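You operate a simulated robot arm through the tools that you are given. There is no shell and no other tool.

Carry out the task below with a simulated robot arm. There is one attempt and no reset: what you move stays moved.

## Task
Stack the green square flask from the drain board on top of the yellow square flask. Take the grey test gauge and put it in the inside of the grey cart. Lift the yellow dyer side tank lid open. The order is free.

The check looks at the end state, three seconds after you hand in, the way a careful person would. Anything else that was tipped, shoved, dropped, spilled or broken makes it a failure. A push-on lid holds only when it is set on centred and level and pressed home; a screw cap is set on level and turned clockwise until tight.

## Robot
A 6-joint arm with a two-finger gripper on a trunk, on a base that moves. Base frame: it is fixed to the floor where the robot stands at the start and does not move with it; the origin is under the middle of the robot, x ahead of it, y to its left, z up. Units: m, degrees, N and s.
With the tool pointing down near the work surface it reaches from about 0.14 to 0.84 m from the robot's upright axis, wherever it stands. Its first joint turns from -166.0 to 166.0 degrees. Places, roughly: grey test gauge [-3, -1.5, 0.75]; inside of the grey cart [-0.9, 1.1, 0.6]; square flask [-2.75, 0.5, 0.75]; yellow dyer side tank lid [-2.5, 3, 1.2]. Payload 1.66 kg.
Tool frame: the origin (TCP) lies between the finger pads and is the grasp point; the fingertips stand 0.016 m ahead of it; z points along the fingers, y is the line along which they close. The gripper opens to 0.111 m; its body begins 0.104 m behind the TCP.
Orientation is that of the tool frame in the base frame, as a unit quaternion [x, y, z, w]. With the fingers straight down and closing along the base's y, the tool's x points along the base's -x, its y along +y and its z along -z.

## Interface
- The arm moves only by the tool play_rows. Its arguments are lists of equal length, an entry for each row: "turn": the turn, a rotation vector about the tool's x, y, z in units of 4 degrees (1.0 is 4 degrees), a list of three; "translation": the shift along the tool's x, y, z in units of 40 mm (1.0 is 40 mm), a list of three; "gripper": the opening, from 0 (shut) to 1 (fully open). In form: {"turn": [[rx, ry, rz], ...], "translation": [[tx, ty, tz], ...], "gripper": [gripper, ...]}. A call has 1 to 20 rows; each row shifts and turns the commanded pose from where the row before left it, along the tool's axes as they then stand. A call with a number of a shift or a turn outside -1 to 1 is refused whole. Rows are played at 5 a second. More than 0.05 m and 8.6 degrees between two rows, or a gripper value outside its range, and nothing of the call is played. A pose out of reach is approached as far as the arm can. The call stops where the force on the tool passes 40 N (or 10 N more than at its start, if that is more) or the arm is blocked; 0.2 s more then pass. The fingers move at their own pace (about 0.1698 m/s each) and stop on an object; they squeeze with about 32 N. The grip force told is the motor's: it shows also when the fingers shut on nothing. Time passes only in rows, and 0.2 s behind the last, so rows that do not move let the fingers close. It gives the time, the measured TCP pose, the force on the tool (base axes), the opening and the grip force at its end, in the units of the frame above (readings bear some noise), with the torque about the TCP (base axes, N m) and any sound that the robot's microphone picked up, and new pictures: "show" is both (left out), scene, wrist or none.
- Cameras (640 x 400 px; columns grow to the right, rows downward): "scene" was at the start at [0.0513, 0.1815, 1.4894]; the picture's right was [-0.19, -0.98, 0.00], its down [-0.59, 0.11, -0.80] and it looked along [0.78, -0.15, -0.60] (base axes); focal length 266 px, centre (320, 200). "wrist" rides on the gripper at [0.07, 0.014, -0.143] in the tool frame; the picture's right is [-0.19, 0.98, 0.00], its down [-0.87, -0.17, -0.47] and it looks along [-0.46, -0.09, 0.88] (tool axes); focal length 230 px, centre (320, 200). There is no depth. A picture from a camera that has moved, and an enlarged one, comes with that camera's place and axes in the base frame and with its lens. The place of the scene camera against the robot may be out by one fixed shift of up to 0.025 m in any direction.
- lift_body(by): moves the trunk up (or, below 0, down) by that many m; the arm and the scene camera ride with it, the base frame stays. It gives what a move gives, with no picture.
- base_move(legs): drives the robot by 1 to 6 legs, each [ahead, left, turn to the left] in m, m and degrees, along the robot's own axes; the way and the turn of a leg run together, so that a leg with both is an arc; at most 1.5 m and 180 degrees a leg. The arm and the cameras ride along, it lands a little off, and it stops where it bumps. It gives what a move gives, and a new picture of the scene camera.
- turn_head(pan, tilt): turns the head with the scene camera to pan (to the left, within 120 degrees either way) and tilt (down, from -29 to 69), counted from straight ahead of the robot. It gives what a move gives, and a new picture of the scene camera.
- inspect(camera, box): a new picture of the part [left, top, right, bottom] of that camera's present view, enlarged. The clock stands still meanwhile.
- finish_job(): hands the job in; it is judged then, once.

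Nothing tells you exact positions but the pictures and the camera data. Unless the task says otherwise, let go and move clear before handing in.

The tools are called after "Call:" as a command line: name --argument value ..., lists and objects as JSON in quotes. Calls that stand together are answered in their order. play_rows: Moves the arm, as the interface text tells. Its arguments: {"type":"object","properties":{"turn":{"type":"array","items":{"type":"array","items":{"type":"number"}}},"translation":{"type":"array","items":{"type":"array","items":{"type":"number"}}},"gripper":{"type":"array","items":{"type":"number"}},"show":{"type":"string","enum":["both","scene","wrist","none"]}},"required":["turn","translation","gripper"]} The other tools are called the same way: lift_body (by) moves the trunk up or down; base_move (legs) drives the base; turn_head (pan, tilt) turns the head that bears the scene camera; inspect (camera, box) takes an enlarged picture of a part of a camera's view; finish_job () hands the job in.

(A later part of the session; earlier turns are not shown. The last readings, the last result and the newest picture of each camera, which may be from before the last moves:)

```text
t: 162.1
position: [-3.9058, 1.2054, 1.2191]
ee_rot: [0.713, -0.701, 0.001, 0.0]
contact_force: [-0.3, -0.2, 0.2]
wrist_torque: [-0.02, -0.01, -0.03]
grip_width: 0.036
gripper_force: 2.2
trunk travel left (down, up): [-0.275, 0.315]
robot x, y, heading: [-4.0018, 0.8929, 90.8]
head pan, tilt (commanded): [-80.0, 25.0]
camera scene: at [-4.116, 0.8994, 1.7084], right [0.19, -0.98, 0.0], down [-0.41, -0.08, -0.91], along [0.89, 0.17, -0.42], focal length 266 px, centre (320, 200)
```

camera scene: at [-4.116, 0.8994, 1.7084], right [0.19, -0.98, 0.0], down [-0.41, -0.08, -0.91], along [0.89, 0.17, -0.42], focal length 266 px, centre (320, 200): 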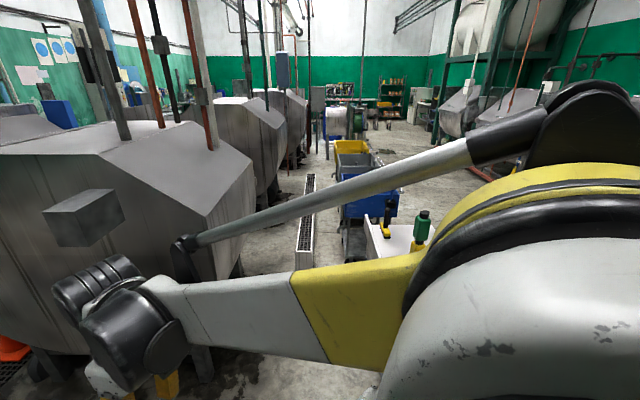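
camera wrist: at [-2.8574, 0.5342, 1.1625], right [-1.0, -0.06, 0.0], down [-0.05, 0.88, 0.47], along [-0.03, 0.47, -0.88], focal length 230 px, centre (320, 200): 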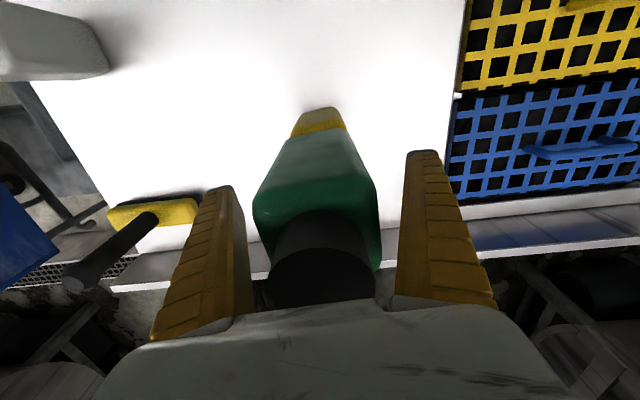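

I see a floor channel and the corridor behind the bench. I'll turn to face along it (+x) and look at the gaps.

Call:
base_move --legs '[[0, 0, -90.7]]'

Call:
turn_head --pan 5 --tilt 22

Call:
inspect --camera "scene" --box '[180, 100, 420, 250]'

```text
t: 166.4
position: [-3.6962, 0.7973, 1.22]
ee_rot: [-0.002, 1.0, 0.0, -0.001]
contact_force: [1.1, 0.2, 0.0]
wrist_torque: [-0.03, -0.02, 0.01]
grip_width: 0.0361
gripper_force: 1.8
trunk travel left (down, up): [-0.275, 0.315]
robot x, y, heading: [-4.0035, 0.8975, 0.0]
head pan, tilt (commanded): [-80.0, 25.0]
camera scene: at [-4.0211, 1.0041, 1.7084], right [-0.98, -0.18, 0.0], down [-0.07, 0.42, -0.91], along [0.16, -0.89, -0.42], focal length 266 px, centre (320, 200)
```

scene: 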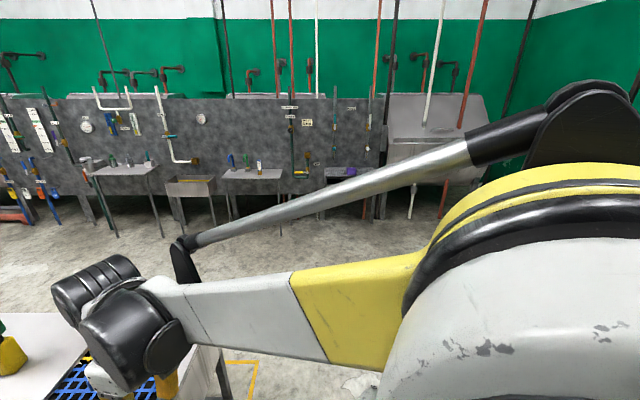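

```text
t: 168.0
position: [-3.6958, 0.7963, 1.2197]
ee_rot: [-0.002, 1.0, 0.0, 0.0]
contact_force: [-0.7, -0.3, 0.1]
wrist_torque: [-0.01, -0.01, -0.02]
grip_width: 0.0359
gripper_force: 1.5
trunk travel left (down, up): [-0.275, 0.315]
robot x, y, heading: [-4.0017, 0.8969, 0.1]
head pan, tilt (commanded): [5.0, 22.0]
camera scene: at [-3.9451, 1.1031, 1.7133], right [0.09, -1.0, 0.0], down [-0.37, -0.03, -0.93], along [0.92, 0.08, -0.37], focal length 266 px, centre (320, 200)
```

scene: 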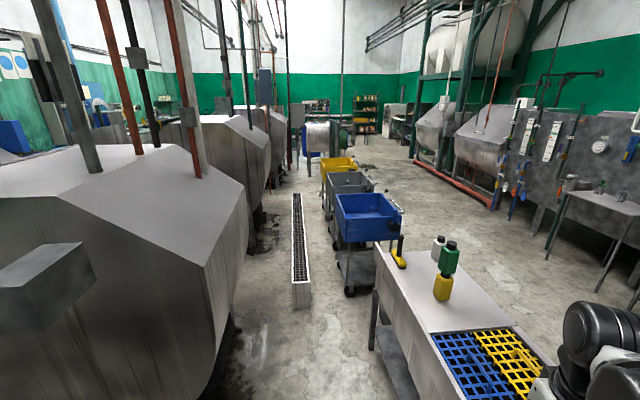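

```text
2.67 times, centred on (300, 175) of scene
camera zoom: at [-3.9451, 1.1031, 1.7133], right [0.09, -1.0, 0.0], down [-0.37, -0.03, -0.93], along [0.92, 0.08, -0.37], focal length 710 px, centre (373, 267)
```

zoom: 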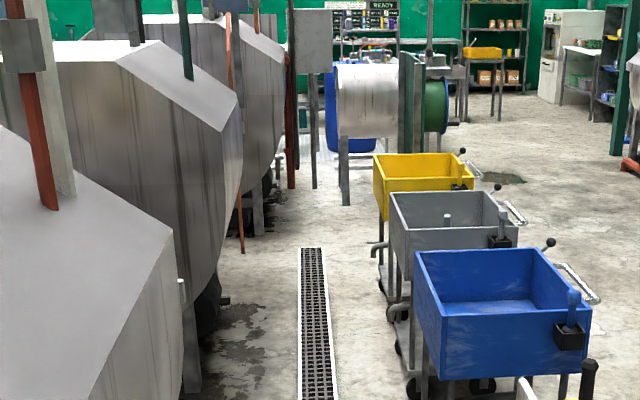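

The floor channel is a raised kerb (~0.25 m high) that blocks the right-hand way in, so the tank is better reached through the gap between this dyer and the next one on the left, then from the back aisle. I'll line up with that gap and look through it.

Call:
base_move --legs '[[0.42, 0.1, 0], [0, 0, 100]]'

Call:
turn_head --pan 0 --tilt 30

Call:
turn_head --pan 0 --tilt 60

```text
t: 174.8
position: [-3.545, 1.3196, 1.2197]
ee_rot: [0.772, -0.636, 0.0, 0.0]
contact_force: [0.7, 0.4, 0.6]
wrist_torque: [-0.05, -0.01, 0.01]
grip_width: 0.036
gripper_force: 1.9
trunk travel left (down, up): [-0.275, 0.315]
robot x, y, heading: [-3.5864, 1.0, 101.2]
head pan, tilt (commanded): [5.0, 22.0]
camera scene: at [-3.8078, 1.0395, 1.7133], right [0.96, 0.28, 0.0], down [0.1, -0.36, -0.93], along [-0.26, 0.89, -0.37], focal length 266 px, centre (320, 200)
```

scene: 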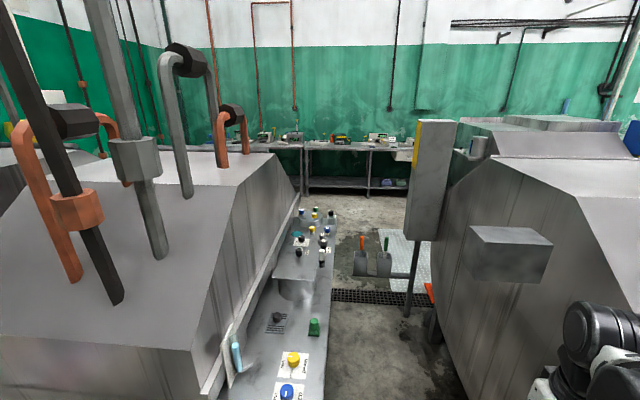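

```text
t: 175.5
position: [-3.5441, 1.3183, 1.219]
ee_rot: [0.772, -0.636, 0.0, 0.0]
contact_force: [-0.2, -0.2, 0.5]
wrist_torque: [0.01, 0.04, -0.02]
grip_width: 0.0363
gripper_force: 2.0
trunk travel left (down, up): [-0.275, 0.315]
robot x, y, heading: [-3.5859, 1.0004, 100.9]
head pan, tilt (commanded): [0.0, 30.0]
camera scene: at [-3.7994, 1.039, 1.7005], right [0.98, 0.19, 0.0], down [0.1, -0.49, -0.87], along [-0.17, 0.85, -0.5], focal length 266 px, centre (320, 200)
```

scene: 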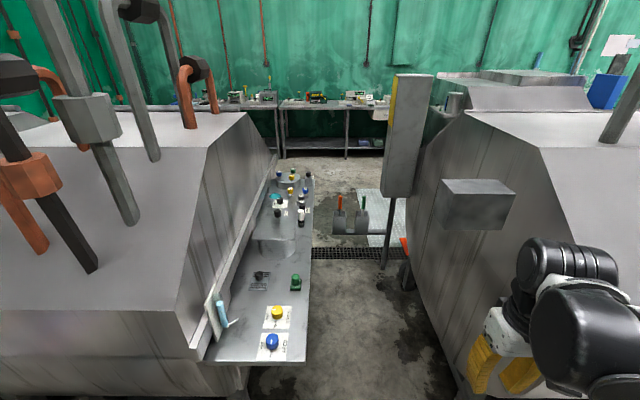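

```text
t: 176.5
position: [-3.5454, 1.3188, 1.2187]
ee_rot: [0.772, -0.636, 0.0, -0.001]
contact_force: [-0.2, -0.5, -0.5]
wrist_torque: [-0.01, -0.02, 0.0]
grip_width: 0.0359
gripper_force: 1.1
trunk travel left (down, up): [-0.275, 0.315]
robot x, y, heading: [-3.5867, 0.9985, 101.1]
head pan, tilt (commanded): [0.0, 60.0]
camera scene: at [-3.7949, 1.0157, 1.6584], right [0.98, 0.19, 0.0], down [0.17, -0.85, -0.5], along [-0.1, 0.49, -0.87], focal length 266 px, centre (320, 200)
```

scene: 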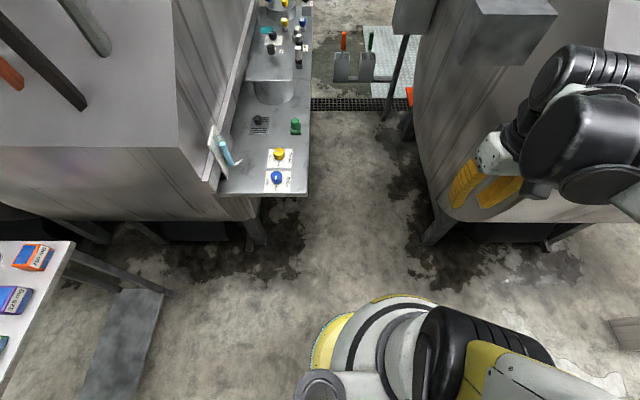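

Call:
turn_head --pan 0 --tilt 38

Call:
inspect --camera "scene" --box '[280, 60, 480, 260]'

```text
t: 177.3
position: [-3.5451, 1.3169, 1.22]
ee_rot: [0.771, -0.636, 0.0, 0.0]
contact_force: [0.4, 0.2, -0.1]
wrist_torque: [0.01, -0.03, 0.01]
grip_width: 0.036
gripper_force: 1.5
trunk travel left (down, up): [-0.275, 0.315]
robot x, y, heading: [-3.5879, 1.0005, 101.0]
head pan, tilt (commanded): [0.0, 38.0]
camera scene: at [-3.7986, 1.035, 1.688], right [0.98, 0.19, 0.0], down [0.12, -0.6, -0.79], along [-0.15, 0.77, -0.62], focal length 266 px, centre (320, 200)
```

scene: 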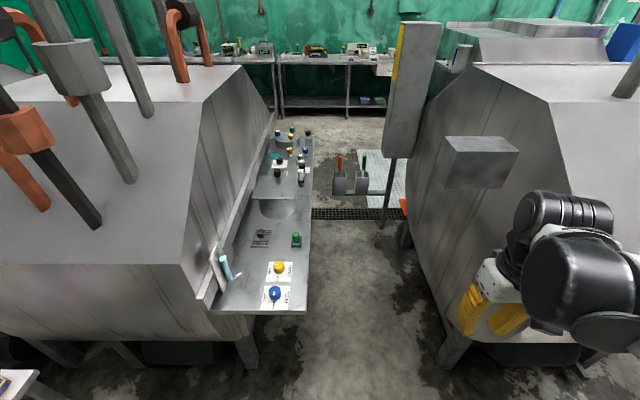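

```text
2.00 times, centred on (380, 160) of scene
camera zoom: at [-3.7986, 1.035, 1.688], right [0.98, 0.19, 0.0], down [0.12, -0.6, -0.79], along [-0.15, 0.77, -0.62], focal length 533 px, centre (200, 280)
```

zoom: 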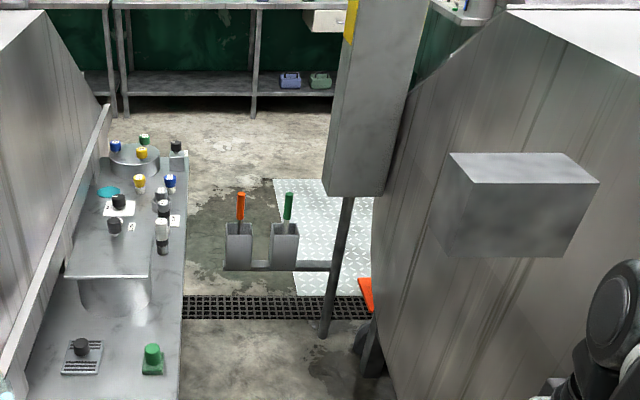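

The left gap is closed off at its far end by a tool holder on the panel pole. I'll go along the corridor behind the bench to look up the other gap, right of the yellow-signed dyer, at the tank itself.

Call:
base_move --legs '[[0, 0, -96], [0.95, 0.08, 0]]'

Call:
turn_head --pan 90 --tilt 20

Call:
turn_head --pan 60 --tilt 30

```text
t: 186.4
position: [-2.3299, 1.0877, 1.2195]
ee_rot: [-0.044, 0.999, 0.0, 0.0]
contact_force: [0.4, 0.5, -0.3]
wrist_torque: [0.0, -0.01, 0.0]
grip_width: 0.0358
gripper_force: 2.1
trunk travel left (down, up): [-0.275, 0.315]
robot x, y, heading: [-2.6475, 1.1617, 5.0]
head pan, tilt (commanded): [0.0, 38.0]
camera scene: at [-2.6089, 1.3647, 1.6881], right [0.09, -1.0, 0.0], down [-0.61, -0.06, -0.79], along [0.78, 0.07, -0.62], focal length 266 px, centre (320, 200)
```

scene: 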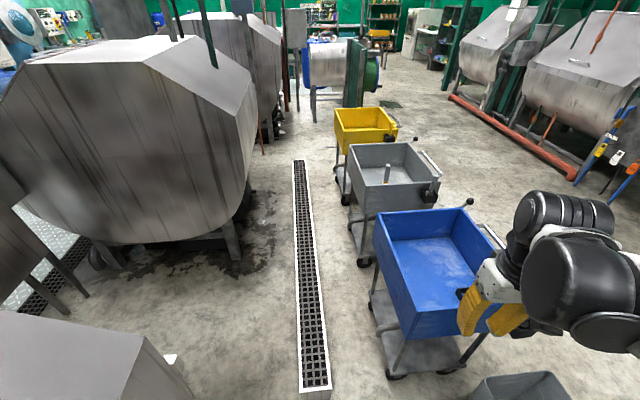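

```text
t: 188.0
position: [-2.3305, 1.0892, 1.2186]
ee_rot: [-0.043, 0.999, 0.0, 0.001]
contact_force: [-0.9, 0.9, -0.6]
wrist_torque: [0.01, 0.03, -0.06]
grip_width: 0.0359
gripper_force: 1.5
trunk travel left (down, up): [-0.275, 0.315]
robot x, y, heading: [-2.645, 1.1629, 5.0]
head pan, tilt (commanded): [90.0, 20.0]
camera scene: at [-2.7035, 1.4497, 1.7165], right [1.0, 0.09, 0.0], down [0.03, -0.34, -0.94], along [-0.08, 0.94, -0.34], focal length 266 px, centre (320, 200)
```

scene: 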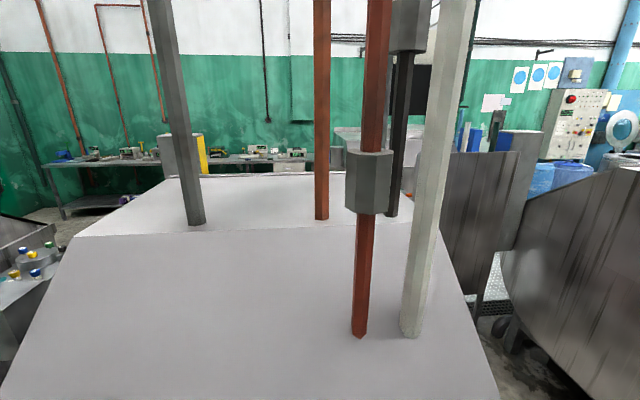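

```text
t: 189.0
position: [-2.3301, 1.0867, 1.219]
ee_rot: [-0.045, 0.999, -0.001, 0.0]
contact_force: [0.4, 0.7, 0.5]
wrist_torque: [0.01, 0.02, 0.0]
grip_width: 0.0357
gripper_force: 2.3
trunk travel left (down, up): [-0.275, 0.315]
robot x, y, heading: [-2.643, 1.1615, 4.9]
head pan, tilt (commanded): [60.0, 30.0]
camera scene: at [-2.6573, 1.439, 1.7005], right [0.91, -0.42, 0.0], down [-0.21, -0.45, -0.87], along [0.36, 0.79, -0.5], focal length 266 px, centre (320, 200)
```

scene: 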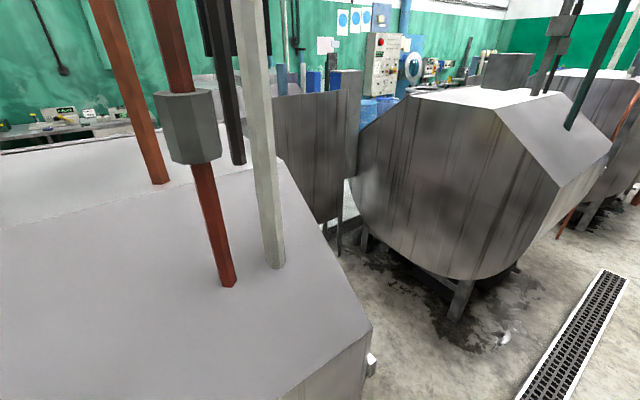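

I'm in the corridor behind the bench; the kerb's end and the dyer corner leave only ~0.3–0.45 m, too narrow for my 0.47 m base. I'll raise the trunk to look over the dyer at the tank and the back aisle.

Call:
lift_body --by 0.31

Call:
turn_head --pan 75 --tilt 22

Call:
turn_head --pan 100 --tilt 22

Call:
turn_head --pan 40 --tilt 22

```text
t: 192.1
position: [-2.3305, 1.0879, 1.5294]
ee_rot: [-0.045, 0.999, 0.0, 0.0]
contact_force: [-0.6, -0.3, 0.9]
wrist_torque: [-0.03, 0.01, -0.01]
grip_width: 0.0359
gripper_force: 2.0
trunk travel left (down, up): [-0.585, 0.005]
robot x, y, heading: [-2.6427, 1.1616, 5.1]
head pan, tilt (commanded): [60.0, 30.0]
```

```text
t: 192.8
position: [-2.3304, 1.088, 1.529]
ee_rot: [-0.044, 0.999, 0.0, 0.0]
contact_force: [-0.1, -0.6, 0.1]
wrist_torque: [0.03, 0.0, -0.01]
grip_width: 0.0359
gripper_force: 2.2
trunk travel left (down, up): [-0.585, 0.005]
robot x, y, heading: [-2.6438, 1.1607, 5.2]
head pan, tilt (commanded): [75.0, 22.0]
camera scene: at [-2.6792, 1.4484, 2.0232], right [0.99, -0.17, 0.0], down [-0.06, -0.37, -0.93], along [0.16, 0.91, -0.37], focal length 266 px, centre (320, 200)
```

scene: 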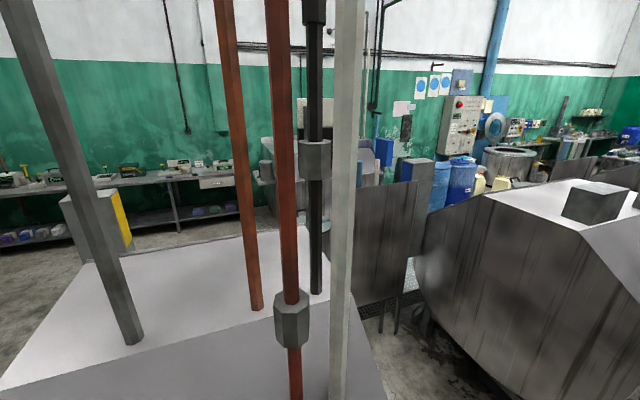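

```text
t: 193.7
position: [-2.3303, 1.0884, 1.5286]
ee_rot: [-0.045, 0.999, 0.0, 0.0]
contact_force: [0.1, 0.6, -0.1]
wrist_torque: [0.02, 0.01, -0.01]
grip_width: 0.0361
gripper_force: 2.0
trunk travel left (down, up): [-0.585, 0.005]
robot x, y, heading: [-2.647, 1.1601, 4.9]
head pan, tilt (commanded): [100.0, 22.0]
camera scene: at [-2.7193, 1.4465, 2.0233], right [0.97, 0.26, 0.0], down [0.1, -0.36, -0.93], along [-0.24, 0.9, -0.37], focal length 266 px, centre (320, 200)
```

scene: 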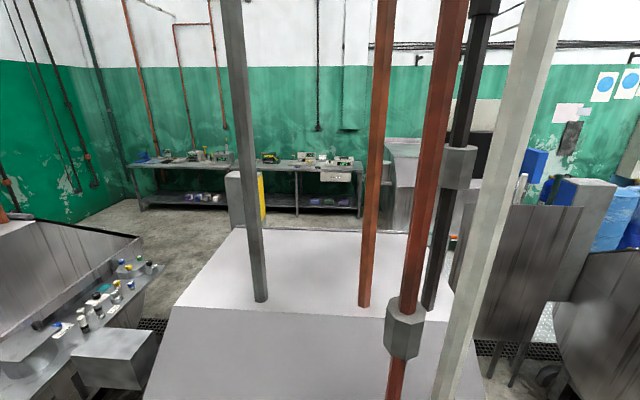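

```text
t: 195.0
position: [-2.3311, 1.088, 1.5299]
ee_rot: [-0.045, 0.999, 0.0, 0.0]
contact_force: [-0.3, 0.5, -0.1]
wrist_torque: [-0.02, -0.01, 0.0]
grip_width: 0.0359
gripper_force: 2.0
trunk travel left (down, up): [-0.585, 0.005]
robot x, y, heading: [-2.6408, 1.1619, 5.0]
head pan, tilt (commanded): [40.0, 22.0]
camera scene: at [-2.6299, 1.4228, 2.0233], right [0.71, -0.7, 0.0], down [-0.26, -0.27, -0.93], along [0.65, 0.66, -0.37], focal length 266 px, centre (320, 200)
```

scene: 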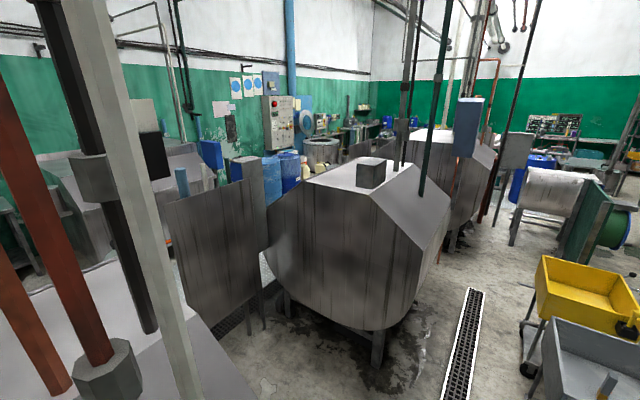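

Call:
turn_head --pan 72 --tilt 25

Call:
inspect --camera "scene" --box '[220, 80, 460, 230]'

Call:
turn_head --pan 95 --tilt 25

Call:
inspect --camera "scene" --box '[320, 80, 560, 260]'

```text
t: 196.0
position: [-2.3307, 1.0883, 1.5294]
ee_rot: [-0.043, 0.999, 0.0, 0.0]
contact_force: [0.5, 0.0, 0.2]
wrist_torque: [0.01, -0.02, 0.03]
grip_width: 0.0358
gripper_force: 1.7
trunk travel left (down, up): [-0.585, 0.005]
robot x, y, heading: [-2.6463, 1.1582, 5.2]
head pan, tilt (commanded): [72.0, 25.0]
camera scene: at [-2.6746, 1.4467, 2.0184], right [0.97, -0.22, 0.0], down [-0.09, -0.41, -0.91], along [0.2, 0.88, -0.42], focal length 266 px, centre (320, 200)
```

scene: 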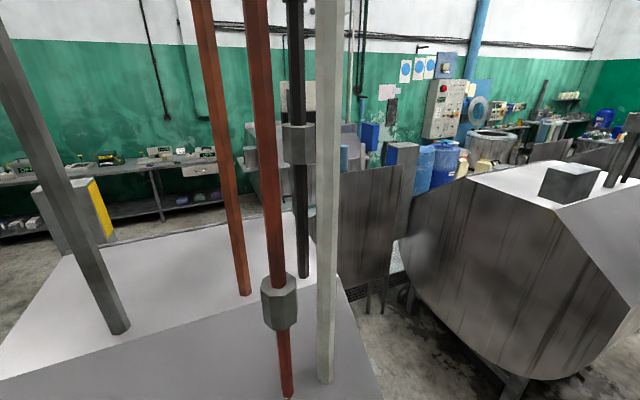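

```text
2.67 times, centred on (340, 155) of scene
camera zoom: at [-2.6746, 1.4467, 2.0184], right [0.97, -0.22, 0.0], down [-0.09, -0.41, -0.91], along [0.2, 0.88, -0.42], focal length 710 px, centre (267, 320)
```

zoom: 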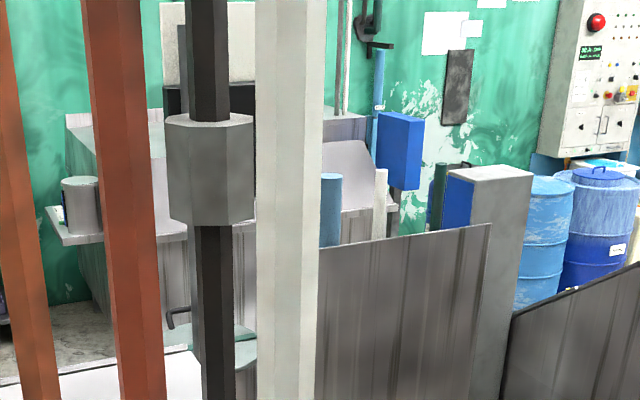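

```text
t: 196.9
position: [-2.3298, 1.0888, 1.5285]
ee_rot: [-0.045, 0.999, 0.0, 0.0]
contact_force: [-1.1, -0.1, 0.2]
wrist_torque: [0.03, -0.02, 0.03]
grip_width: 0.036
gripper_force: 1.7
trunk travel left (down, up): [-0.585, 0.005]
robot x, y, heading: [-2.6469, 1.1612, 5.2]
head pan, tilt (commanded): [95.0, 25.0]
camera scene: at [-2.7113, 1.4476, 2.0184], right [0.98, 0.18, 0.0], down [0.07, -0.42, -0.91], along [-0.16, 0.89, -0.42], focal length 266 px, centre (320, 200)
```

scene: 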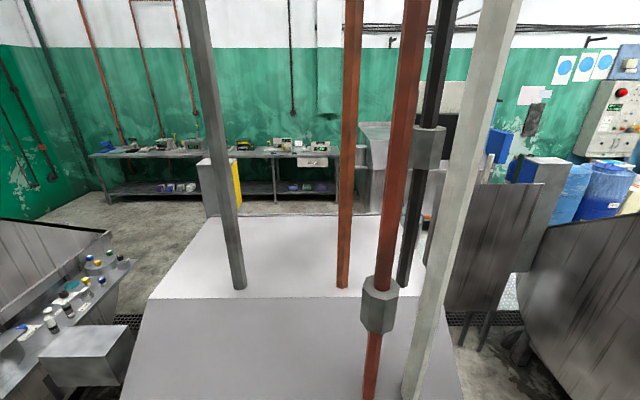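

```text
2.22 times, centred on (440, 170) of scene
camera zoom: at [-2.7113, 1.4476, 2.0184], right [0.98, 0.18, 0.0], down [0.07, -0.42, -0.91], along [-0.16, 0.89, -0.42], focal length 592 px, centre (53, 267)
```

zoom: 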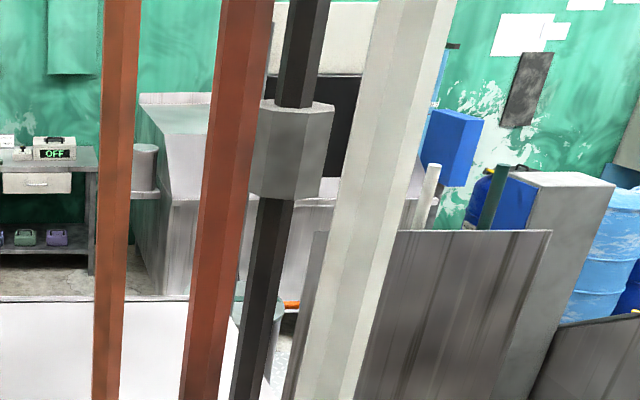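

The tank (teal-ish lid) stands behind this dyer facing a wide back aisle (y ≈ 3.3–5). I'll go back to the main aisle and look for a way round by the right-hand side.

Call:
base_move --legs '[[-0.95, -0.08, 0], [-0.42, -0.06, 0], [0, -1.4, 0], [0, 0, -5], [1.4, 0, 0], [1.4, 0, 0]]'

Call:
turn_head --pan 20 --tilt 22

```text
t: 224.2
position: [-0.7623, -0.5731, 1.5289]
ee_rot: [-0.003, 1.0, 0.0, 0.0]
contact_force: [0.3, 0.0, 0.1]
wrist_torque: [0.02, 0.02, -0.02]
grip_width: 0.0357
gripper_force: 2.1
trunk travel left (down, up): [-0.585, 0.005]
robot x, y, heading: [-1.0682, -0.4731, 0.3]
head pan, tilt (commanded): [95.0, 25.0]
camera scene: at [-1.1129, -0.185, 2.0184], right [1.0, 0.09, 0.0], down [0.04, -0.42, -0.91], along [-0.08, 0.9, -0.42], focal length 266 px, centre (320, 200)
```

scene: 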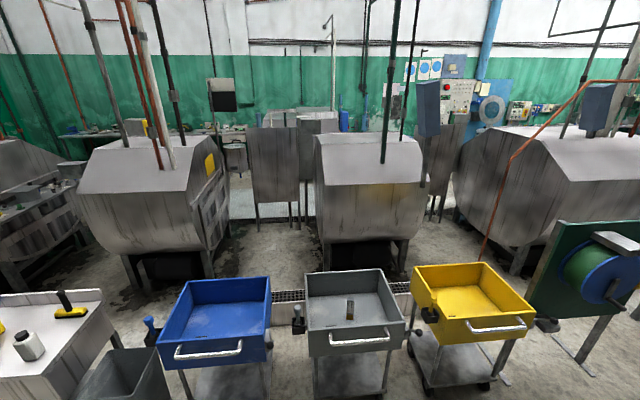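

```text
t: 225.7
position: [-0.7632, -0.5741, 1.5291]
ee_rot: [-0.003, 1.0, 0.0, 0.0]
contact_force: [0.3, 1.1, 0.6]
wrist_torque: [-0.04, 0.0, -0.03]
grip_width: 0.0357
gripper_force: 1.9
trunk travel left (down, up): [-0.585, 0.005]
robot x, y, heading: [-1.0683, -0.4744, 0.4]
head pan, tilt (commanded): [20.0, 22.0]
camera scene: at [-1.0174, -0.2445, 2.0233], right [0.35, -0.94, 0.0], down [-0.35, -0.13, -0.93], along [0.87, 0.32, -0.37], focal length 266 px, centre (320, 200)
```

scene: 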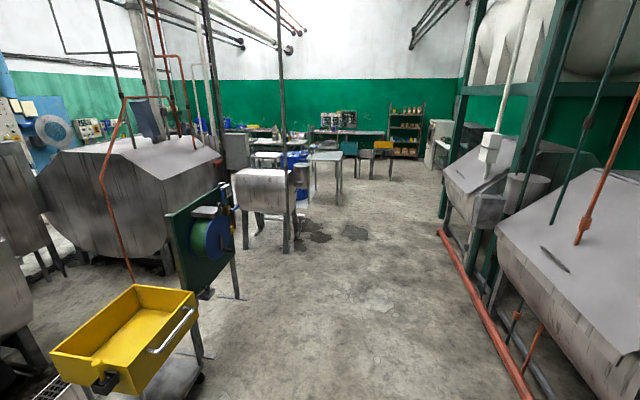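

Call:
base_move --legs '[[1.4, -0.02, 0], [1.0, -0.02, 0]]'

Call:
turn_head --pan 85 --tilt 25

Call:
turn_head --pan 45 --tilt 25

```text
t: 237.5
position: [1.6491, -0.5742, 1.5296]
ee_rot: [-0.011, 1.0, 0.0, 0.0]
contact_force: [0.6, 0.0, -1.3]
wrist_torque: [-0.01, 0.0, -0.02]
grip_width: 0.0359
gripper_force: 1.9
trunk travel left (down, up): [-0.585, 0.005]
robot x, y, heading: [1.3407, -0.4788, 1.0]
head pan, tilt (commanded): [20.0, 22.0]
camera scene: at [1.3898, -0.2469, 2.0233], right [0.36, -0.93, 0.0], down [-0.35, -0.14, -0.93], along [0.86, 0.34, -0.37], focal length 266 px, centre (320, 200)
```

scene: 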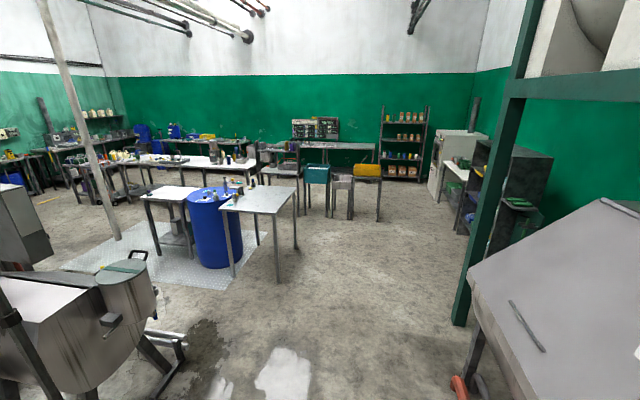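

```text
t: 238.9
position: [1.6479, -0.572, 1.5291]
ee_rot: [-0.01, 1.0, 0.0, -0.001]
contact_force: [-0.5, -0.6, 1.4]
wrist_torque: [0.01, -0.03, 0.01]
grip_width: 0.0361
gripper_force: 2.2
trunk travel left (down, up): [-0.585, 0.005]
robot x, y, heading: [1.3401, -0.4761, 1.2]
head pan, tilt (commanded): [85.0, 25.0]
camera scene: at [1.3092, -0.1886, 2.0184], right [1.0, -0.07, 0.0], down [-0.03, -0.42, -0.91], along [0.06, 0.9, -0.42], focal length 266 px, centre (320, 200)
```

scene: 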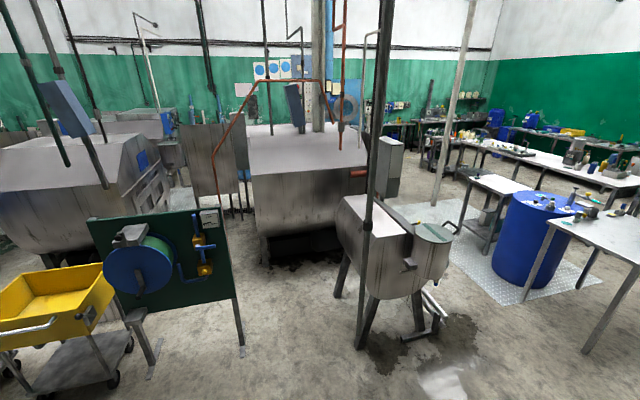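

```text
t: 240.0
position: [1.6491, -0.5725, 1.5289]
ee_rot: [-0.01, 1.0, 0.0, 0.0]
contact_force: [0.7, 0.4, 0.0]
wrist_torque: [0.02, -0.02, 0.0]
grip_width: 0.0361
gripper_force: 2.3
trunk travel left (down, up): [-0.585, 0.005]
robot x, y, heading: [1.3392, -0.4753, 1.0]
head pan, tilt (commanded): [45.0, 25.0]
camera scene: at [1.3668, -0.2139, 2.0184], right [0.72, -0.69, 0.0], down [-0.29, -0.31, -0.91], along [0.63, 0.65, -0.42], focal length 266 px, centre (320, 200)
```

scene: 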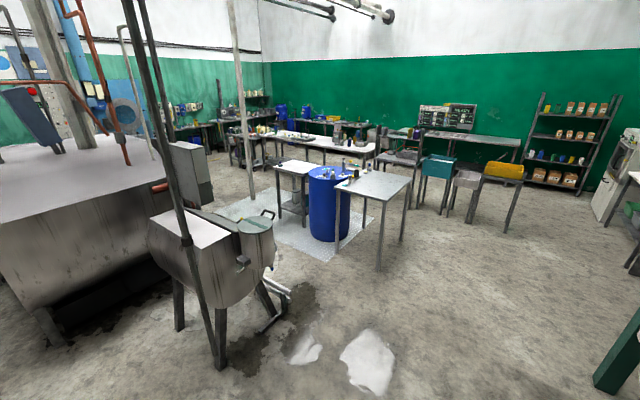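

There is open floor to the right of the small dyer; a path leads past the blue barrel towards the back. I'll drive there and look again.

Call:
base_move --legs '[[1.45, 0, 0], [0.15, 0, 0], [0, 0, 89], [0.9, 0, 0]]'

Call:
turn_head --pan 10 --tilt 25

Call:
turn_head --pan 0 --tilt 50

```text
t: 256.2
position: [3.0683, 0.7436, 1.5286]
ee_rot: [-0.697, 0.717, 0.0, 0.0]
contact_force: [-0.8, -0.4, 0.4]
wrist_torque: [-0.01, 0.02, 0.01]
grip_width: 0.0357
gripper_force: 1.3
trunk travel left (down, up): [-0.585, 0.005]
robot x, y, heading: [2.9616, 0.44, 88.4]
head pan, tilt (commanded): [45.0, 25.0]
camera scene: at [2.6919, 0.5014, 2.0184], right [0.73, 0.69, 0.0], down [0.29, -0.31, -0.91], along [-0.62, 0.66, -0.42], focal length 266 px, centre (320, 200)
```

scene: 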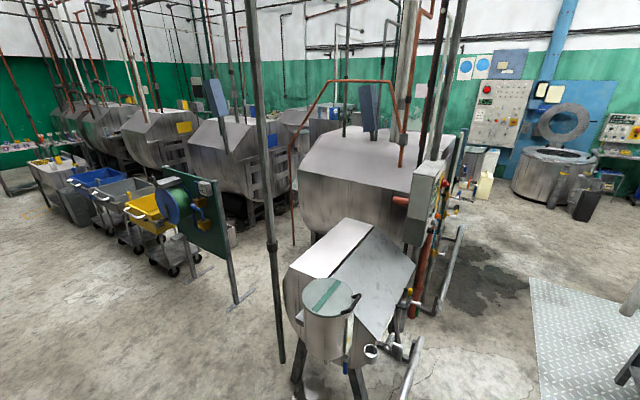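

```text
t: 257.2
position: [3.0704, 0.7453, 1.5302]
ee_rot: [-0.697, 0.717, 0.0, 0.0]
contact_force: [1.1, 0.0, -0.2]
wrist_torque: [0.0, 0.01, 0.01]
grip_width: 0.0359
gripper_force: 1.6
trunk travel left (down, up): [-0.585, 0.005]
robot x, y, heading: [2.9573, 0.445, 88.2]
head pan, tilt (commanded): [10.0, 25.0]
camera scene: at [2.7416, 0.5256, 2.0184], right [0.99, 0.15, 0.0], down [0.06, -0.42, -0.91], along [-0.13, 0.9, -0.42], focal length 266 px, centre (320, 200)
```

scene: 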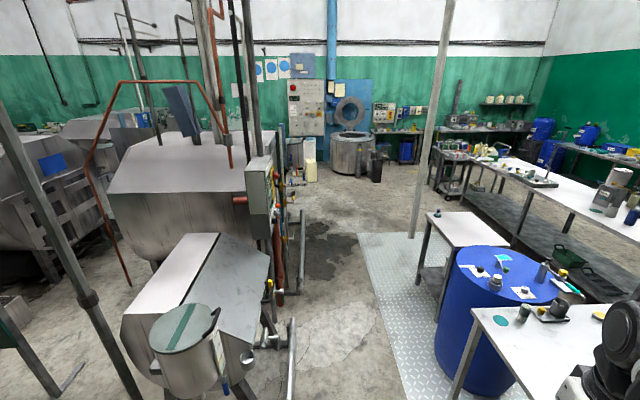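

```text
t: 258.1
position: [3.0705, 0.7441, 1.5296]
ee_rot: [-0.697, 0.717, 0.0, 0.0]
contact_force: [-0.5, -0.8, 0.0]
wrist_torque: [0.02, 0.02, 0.0]
grip_width: 0.0361
gripper_force: 2.1
trunk travel left (down, up): [-0.585, 0.005]
robot x, y, heading: [2.9556, 0.4423, 88.5]
head pan, tilt (commanded): [0.0, 50.0]
camera scene: at [2.7573, 0.5112, 1.981], right [1.0, -0.03, 0.0], down [-0.02, -0.77, -0.64], along [0.02, 0.64, -0.77], focal length 266 px, centre (320, 200)
```

scene: 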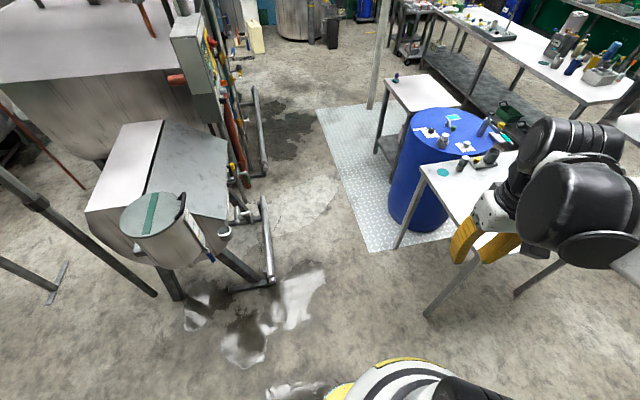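

The way past the barrel is about 1 m wide and the back aisle beyond is roomy. I'll drive up and then look left along the back aisle.

Call:
base_move --legs '[[1.45, -0.02, 1], [1.4, 0.02, 0], [1.0, 0, 0]]'

Call:
turn_head --pan 90 --tilt 20

Call:
turn_head --pan 60 --tilt 30

```text
t: 276.7
position: [3.1848, 4.5918, 1.5301]
ee_rot: [-0.699, 0.715, 0.0, -0.001]
contact_force: [-0.1, 0.1, 0.5]
wrist_torque: [-0.01, -0.01, 0.0]
grip_width: 0.036
gripper_force: 1.9
trunk travel left (down, up): [-0.585, 0.005]
robot x, y, heading: [3.0741, 4.2858, 88.5]
head pan, tilt (commanded): [0.0, 50.0]
camera scene: at [2.8746, 4.3563, 1.9809], right [1.0, -0.02, 0.0], down [-0.02, -0.77, -0.64], along [0.01, 0.64, -0.77], focal length 266 px, centre (320, 200)
```

scene: 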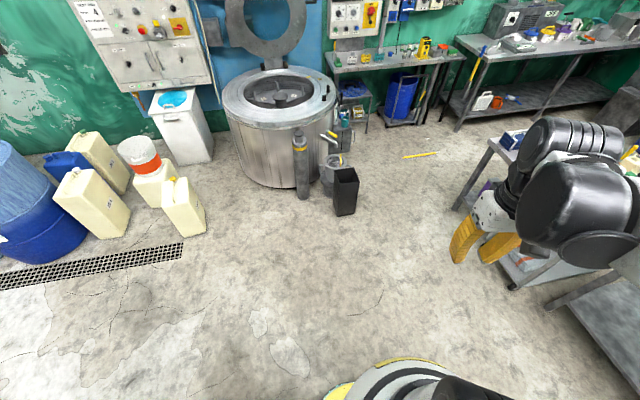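

```text
t: 278.3
position: [3.1865, 4.5913, 1.5285]
ee_rot: [-0.699, 0.715, 0.001, 0.0]
contact_force: [-0.2, 0.2, -0.3]
wrist_torque: [0.01, 0.01, -0.02]
grip_width: 0.0358
gripper_force: 1.5
trunk travel left (down, up): [-0.585, 0.005]
robot x, y, heading: [3.077, 4.2844, 88.5]
head pan, tilt (commanded): [90.0, 20.0]
camera scene: at [2.7797, 4.2816, 2.0265], right [0.02, 1.0, 0.0], down [0.34, -0.01, -0.94], along [-0.94, 0.02, -0.34], focal length 266 px, centre (320, 200)
```

scene: 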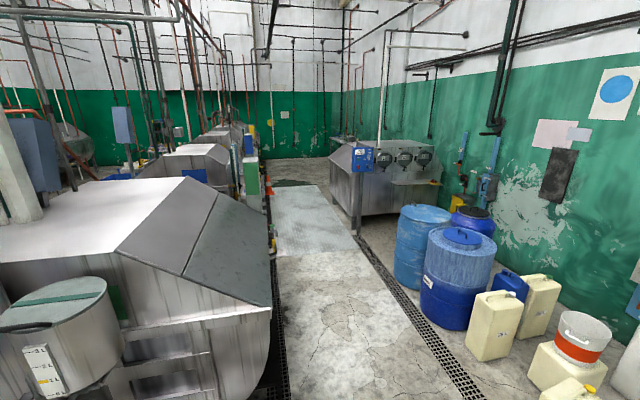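

```text
t: 279.3
position: [3.1859, 4.5905, 1.5285]
ee_rot: [-0.699, 0.715, -0.001, 0.001]
contact_force: [-1.2, -0.2, 0.3]
wrist_torque: [-0.02, 0.02, 0.02]
grip_width: 0.0357
gripper_force: 1.9
trunk travel left (down, up): [-0.585, 0.005]
robot x, y, heading: [3.0727, 4.2874, 88.6]
head pan, tilt (commanded): [60.0, 30.0]
camera scene: at [2.7955, 4.3261, 2.0105], right [0.52, 0.85, 0.0], down [0.43, -0.26, -0.87], along [-0.74, 0.45, -0.5], focal length 266 px, centre (320, 200)
```

scene: 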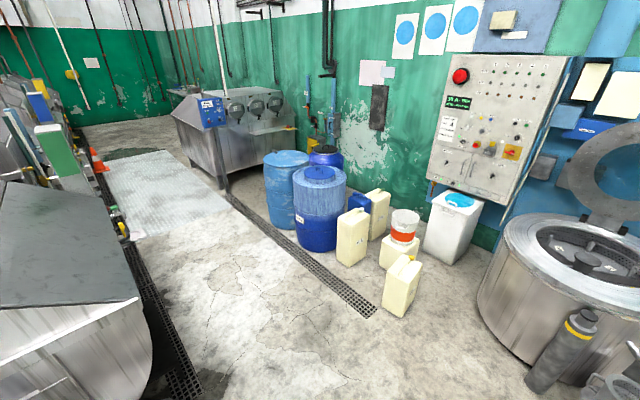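

The back aisle is clear and wide. I'll drive down it towards the yellow dyer's back.

Call:
base_move --legs '[[0.45, 0, 0], [0, 0, 101.5], [1.45, 0, 0], [1.45, 0, 0], [1.2, 0, 0]]'

Call:
turn_head --pan 30 --tilt 25

Call:
turn_head --pan 0 --tilt 30

```text
t: 305.7
position: [-1.2999, 4.0924, 1.5288]
ee_rot: [0.997, 0.082, -0.001, 0.0]
contact_force: [-0.3, -0.7, 0.0]
wrist_torque: [-0.01, 0.01, 0.03]
grip_width: 0.0361
gripper_force: 2.1
trunk travel left (down, up): [-0.585, 0.005]
robot x, y, heading: [-0.9788, 4.0432, -170.5]
head pan, tilt (commanded): [60.0, 30.0]
camera scene: at [-0.9759, 3.7812, 2.0104], right [-0.94, 0.35, 0.0], down [0.18, 0.47, -0.87], along [-0.3, -0.81, -0.5], focal length 266 px, centre (320, 200)
```

scene: 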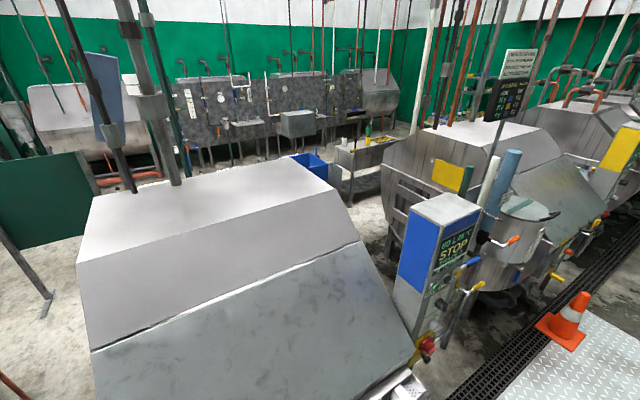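

```text
t: 306.6
position: [-1.2993, 4.0917, 1.5284]
ee_rot: [0.997, 0.082, 0.0, 0.0]
contact_force: [-0.8, 0.1, 1.4]
wrist_torque: [0.0, 0.02, -0.02]
grip_width: 0.0356
gripper_force: 1.7
trunk travel left (down, up): [-0.585, 0.005]
robot x, y, heading: [-0.979, 4.041, -170.5]
head pan, tilt (commanded): [30.0, 25.0]
camera scene: at [-1.015, 3.8072, 2.0184], right [-0.64, 0.77, 0.0], down [0.33, 0.27, -0.91], along [-0.7, -0.58, -0.42], focal length 266 px, centre (320, 200)
```

scene: 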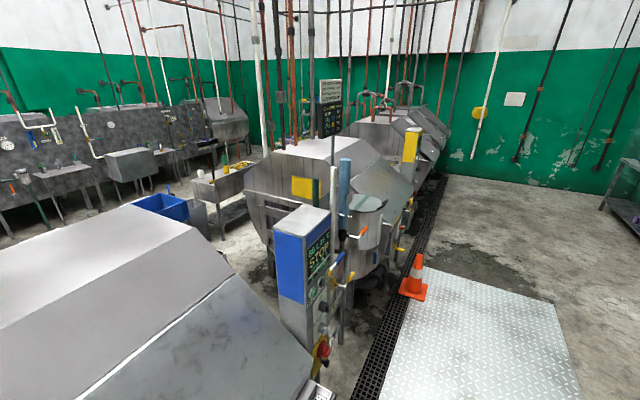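

```text
t: 307.6
position: [-1.3001, 4.0924, 1.5302]
ee_rot: [0.997, 0.083, 0.0, 0.0]
contact_force: [-0.2, -0.3, 0.3]
wrist_torque: [-0.04, 0.03, 0.02]
grip_width: 0.0359
gripper_force: 1.4
trunk travel left (down, up): [-0.585, 0.005]
robot x, y, heading: [-0.9809, 4.038, -170.7]
head pan, tilt (commanded): [0.0, 30.0]
camera scene: at [-1.0332, 3.8509, 2.0105], right [-0.17, 0.99, 0.0], down [0.49, 0.08, -0.87], along [-0.85, -0.14, -0.5], focal length 266 px, centre (320, 200)
```

scene: 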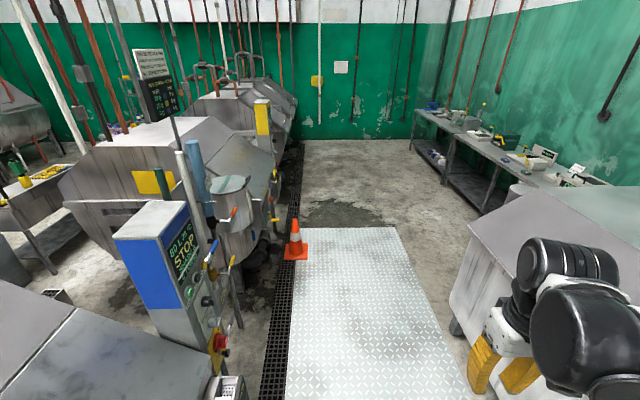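

I can see the tank now: a cylinder with a lid and dark handle at the back-right corner of the yellow-signed dyer, beside a "STOP" pedestal and an orange cone. I'll zoom in.

Call:
inspect --camera "scene" --box '[160, 130, 320, 260]'

Call:
inspect --camera "scene" --box '[110, 150, 350, 400]'

```text
3.08 times, centred on (240, 195) of scene
camera zoom: at [-1.0332, 3.8509, 2.0105], right [-0.17, 0.99, 0.0], down [0.49, 0.08, -0.87], along [-0.85, -0.14, -0.5], focal length 820 px, centre (566, 215)
```

zoom: 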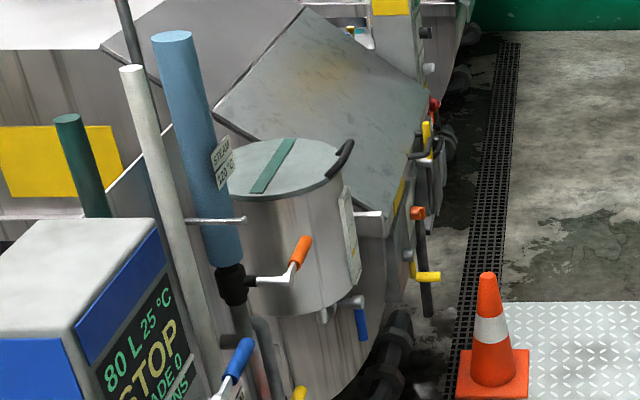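

```text
1.60 times, centred on (230, 275) of scene
camera zoom: at [-1.0332, 3.8509, 2.0105], right [-0.17, 0.99, 0.0], down [0.49, 0.08, -0.87], along [-0.85, -0.14, -0.5], focal length 426 px, centre (464, 80)
```

zoom: 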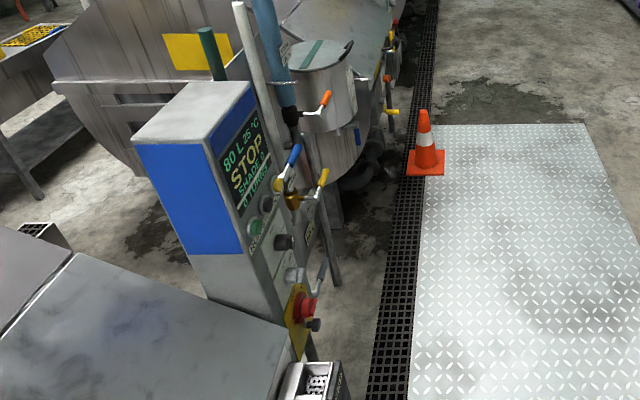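

The lid is a disc at about (-2.5, 2.97, 1.2) with a cross stripe and a dark bar handle on the aisle side near (-2.57, 3.08). I'll drive to the aisle side of it and face it.

Call:
base_move --legs '[[1.45, 0, 0], [0.1, -0.1, 0], [0, 0, 91.5]]'

Call:
turn_head --pan -10 --tilt 40

Call:
inspect --camera "scene" --box '[200, 60, 440, 260]'

Call:
inspect --camera "wrist" --box '[0, 0, 640, 400]'

```text
t: 319.6
position: [-2.5584, 3.5587, 1.5297]
ee_rot: [0.628, 0.778, 0.0, 0.0]
contact_force: [0.2, 0.7, -0.4]
wrist_torque: [0.0, 0.01, 0.03]
grip_width: 0.0359
gripper_force: 2.0
trunk travel left (down, up): [-0.585, 0.005]
robot x, y, heading: [-2.5249, 3.8777, -77.9]
head pan, tilt (commanded): [0.0, 30.0]
camera scene: at [-2.3384, 3.858, 2.0104], right [-0.98, -0.21, 0.0], down [-0.11, 0.49, -0.87], along [0.18, -0.85, -0.5], focal length 266 px, centre (320, 200)
```

scene: 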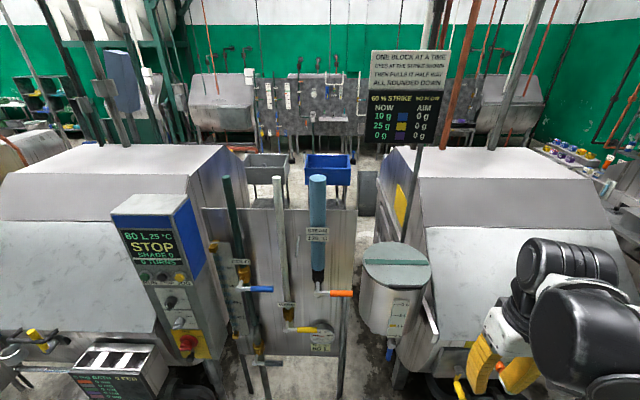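

```text
t: 320.3
position: [-2.5595, 3.5587, 1.5292]
ee_rot: [0.628, 0.778, 0.0, 0.0]
contact_force: [0.1, 0.1, 0.4]
wrist_torque: [0.01, -0.01, 0.0]
grip_width: 0.0363
gripper_force: 2.1
trunk travel left (down, up): [-0.585, 0.005]
robot x, y, heading: [-2.5244, 3.8789, -77.8]
head pan, tilt (commanded): [-10.0, 40.0]
camera scene: at [-2.3542, 3.8615, 1.9951], right [-1.0, -0.04, 0.0], down [-0.03, 0.64, -0.77], along [0.03, -0.77, -0.64], focal length 266 px, centre (320, 200)
```

scene: 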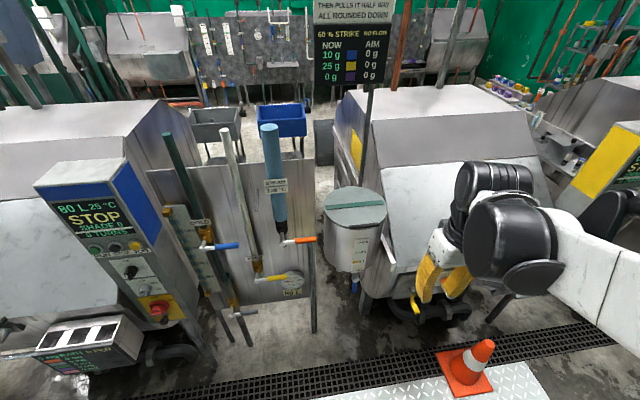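

```text
2.00 times, centred on (320, 160) of scene
camera zoom: at [-2.3542, 3.8615, 1.9951], right [-1.0, -0.04, 0.0], down [-0.03, 0.64, -0.77], along [0.03, -0.77, -0.64], focal length 533 px, centre (320, 280)
```

zoom: 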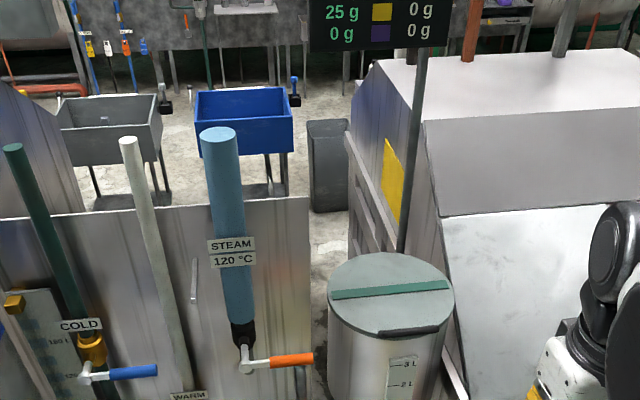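

```text
1.00 times, centred on (320, 200) of wrist (not enlarged: the box is as wide or as high as the picture)
camera zoom: at [-2.5609, 3.6295, 1.6725], right [1.0, 0.02, 0.0], down [0.02, -0.88, 0.47], along [0.01, -0.47, -0.88], focal length 230 px, centre (320, 200)
```

zoom: 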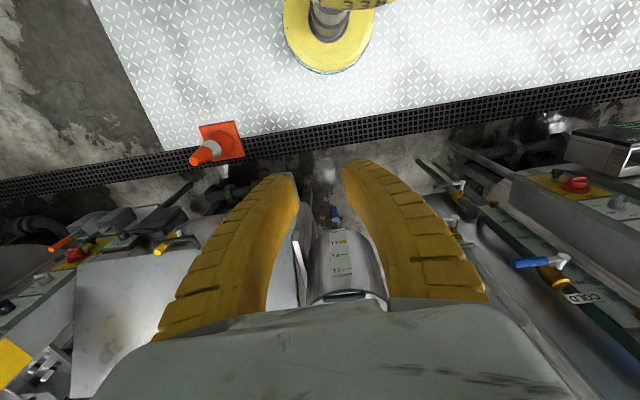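

Call:
inspect --camera "scene" --box '[315, 175, 395, 225]'

Call:
inspect --camera "wrist" --box '[280, 220, 408, 310]'

```text
8.00 times, centred on (355, 200) of scene
camera zoom: at [-2.3542, 3.8615, 1.9951], right [-1.0, -0.04, 0.0], down [-0.03, 0.64, -0.77], along [0.03, -0.77, -0.64], focal length 2131 px, centre (40, 200)
```

zoom: 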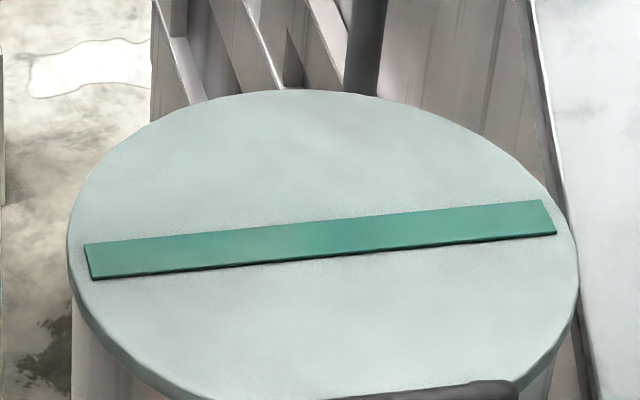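

```text
4.44 times, centred on (344, 265) of wrist
camera zoom: at [-2.5609, 3.6295, 1.6725], right [1.0, 0.02, 0.0], down [0.02, -0.88, 0.47], along [0.01, -0.47, -0.88], focal length 1022 px, centre (213, -89)
```

zoom: 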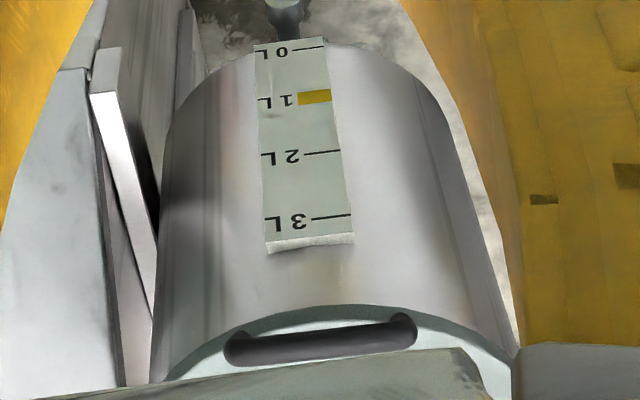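

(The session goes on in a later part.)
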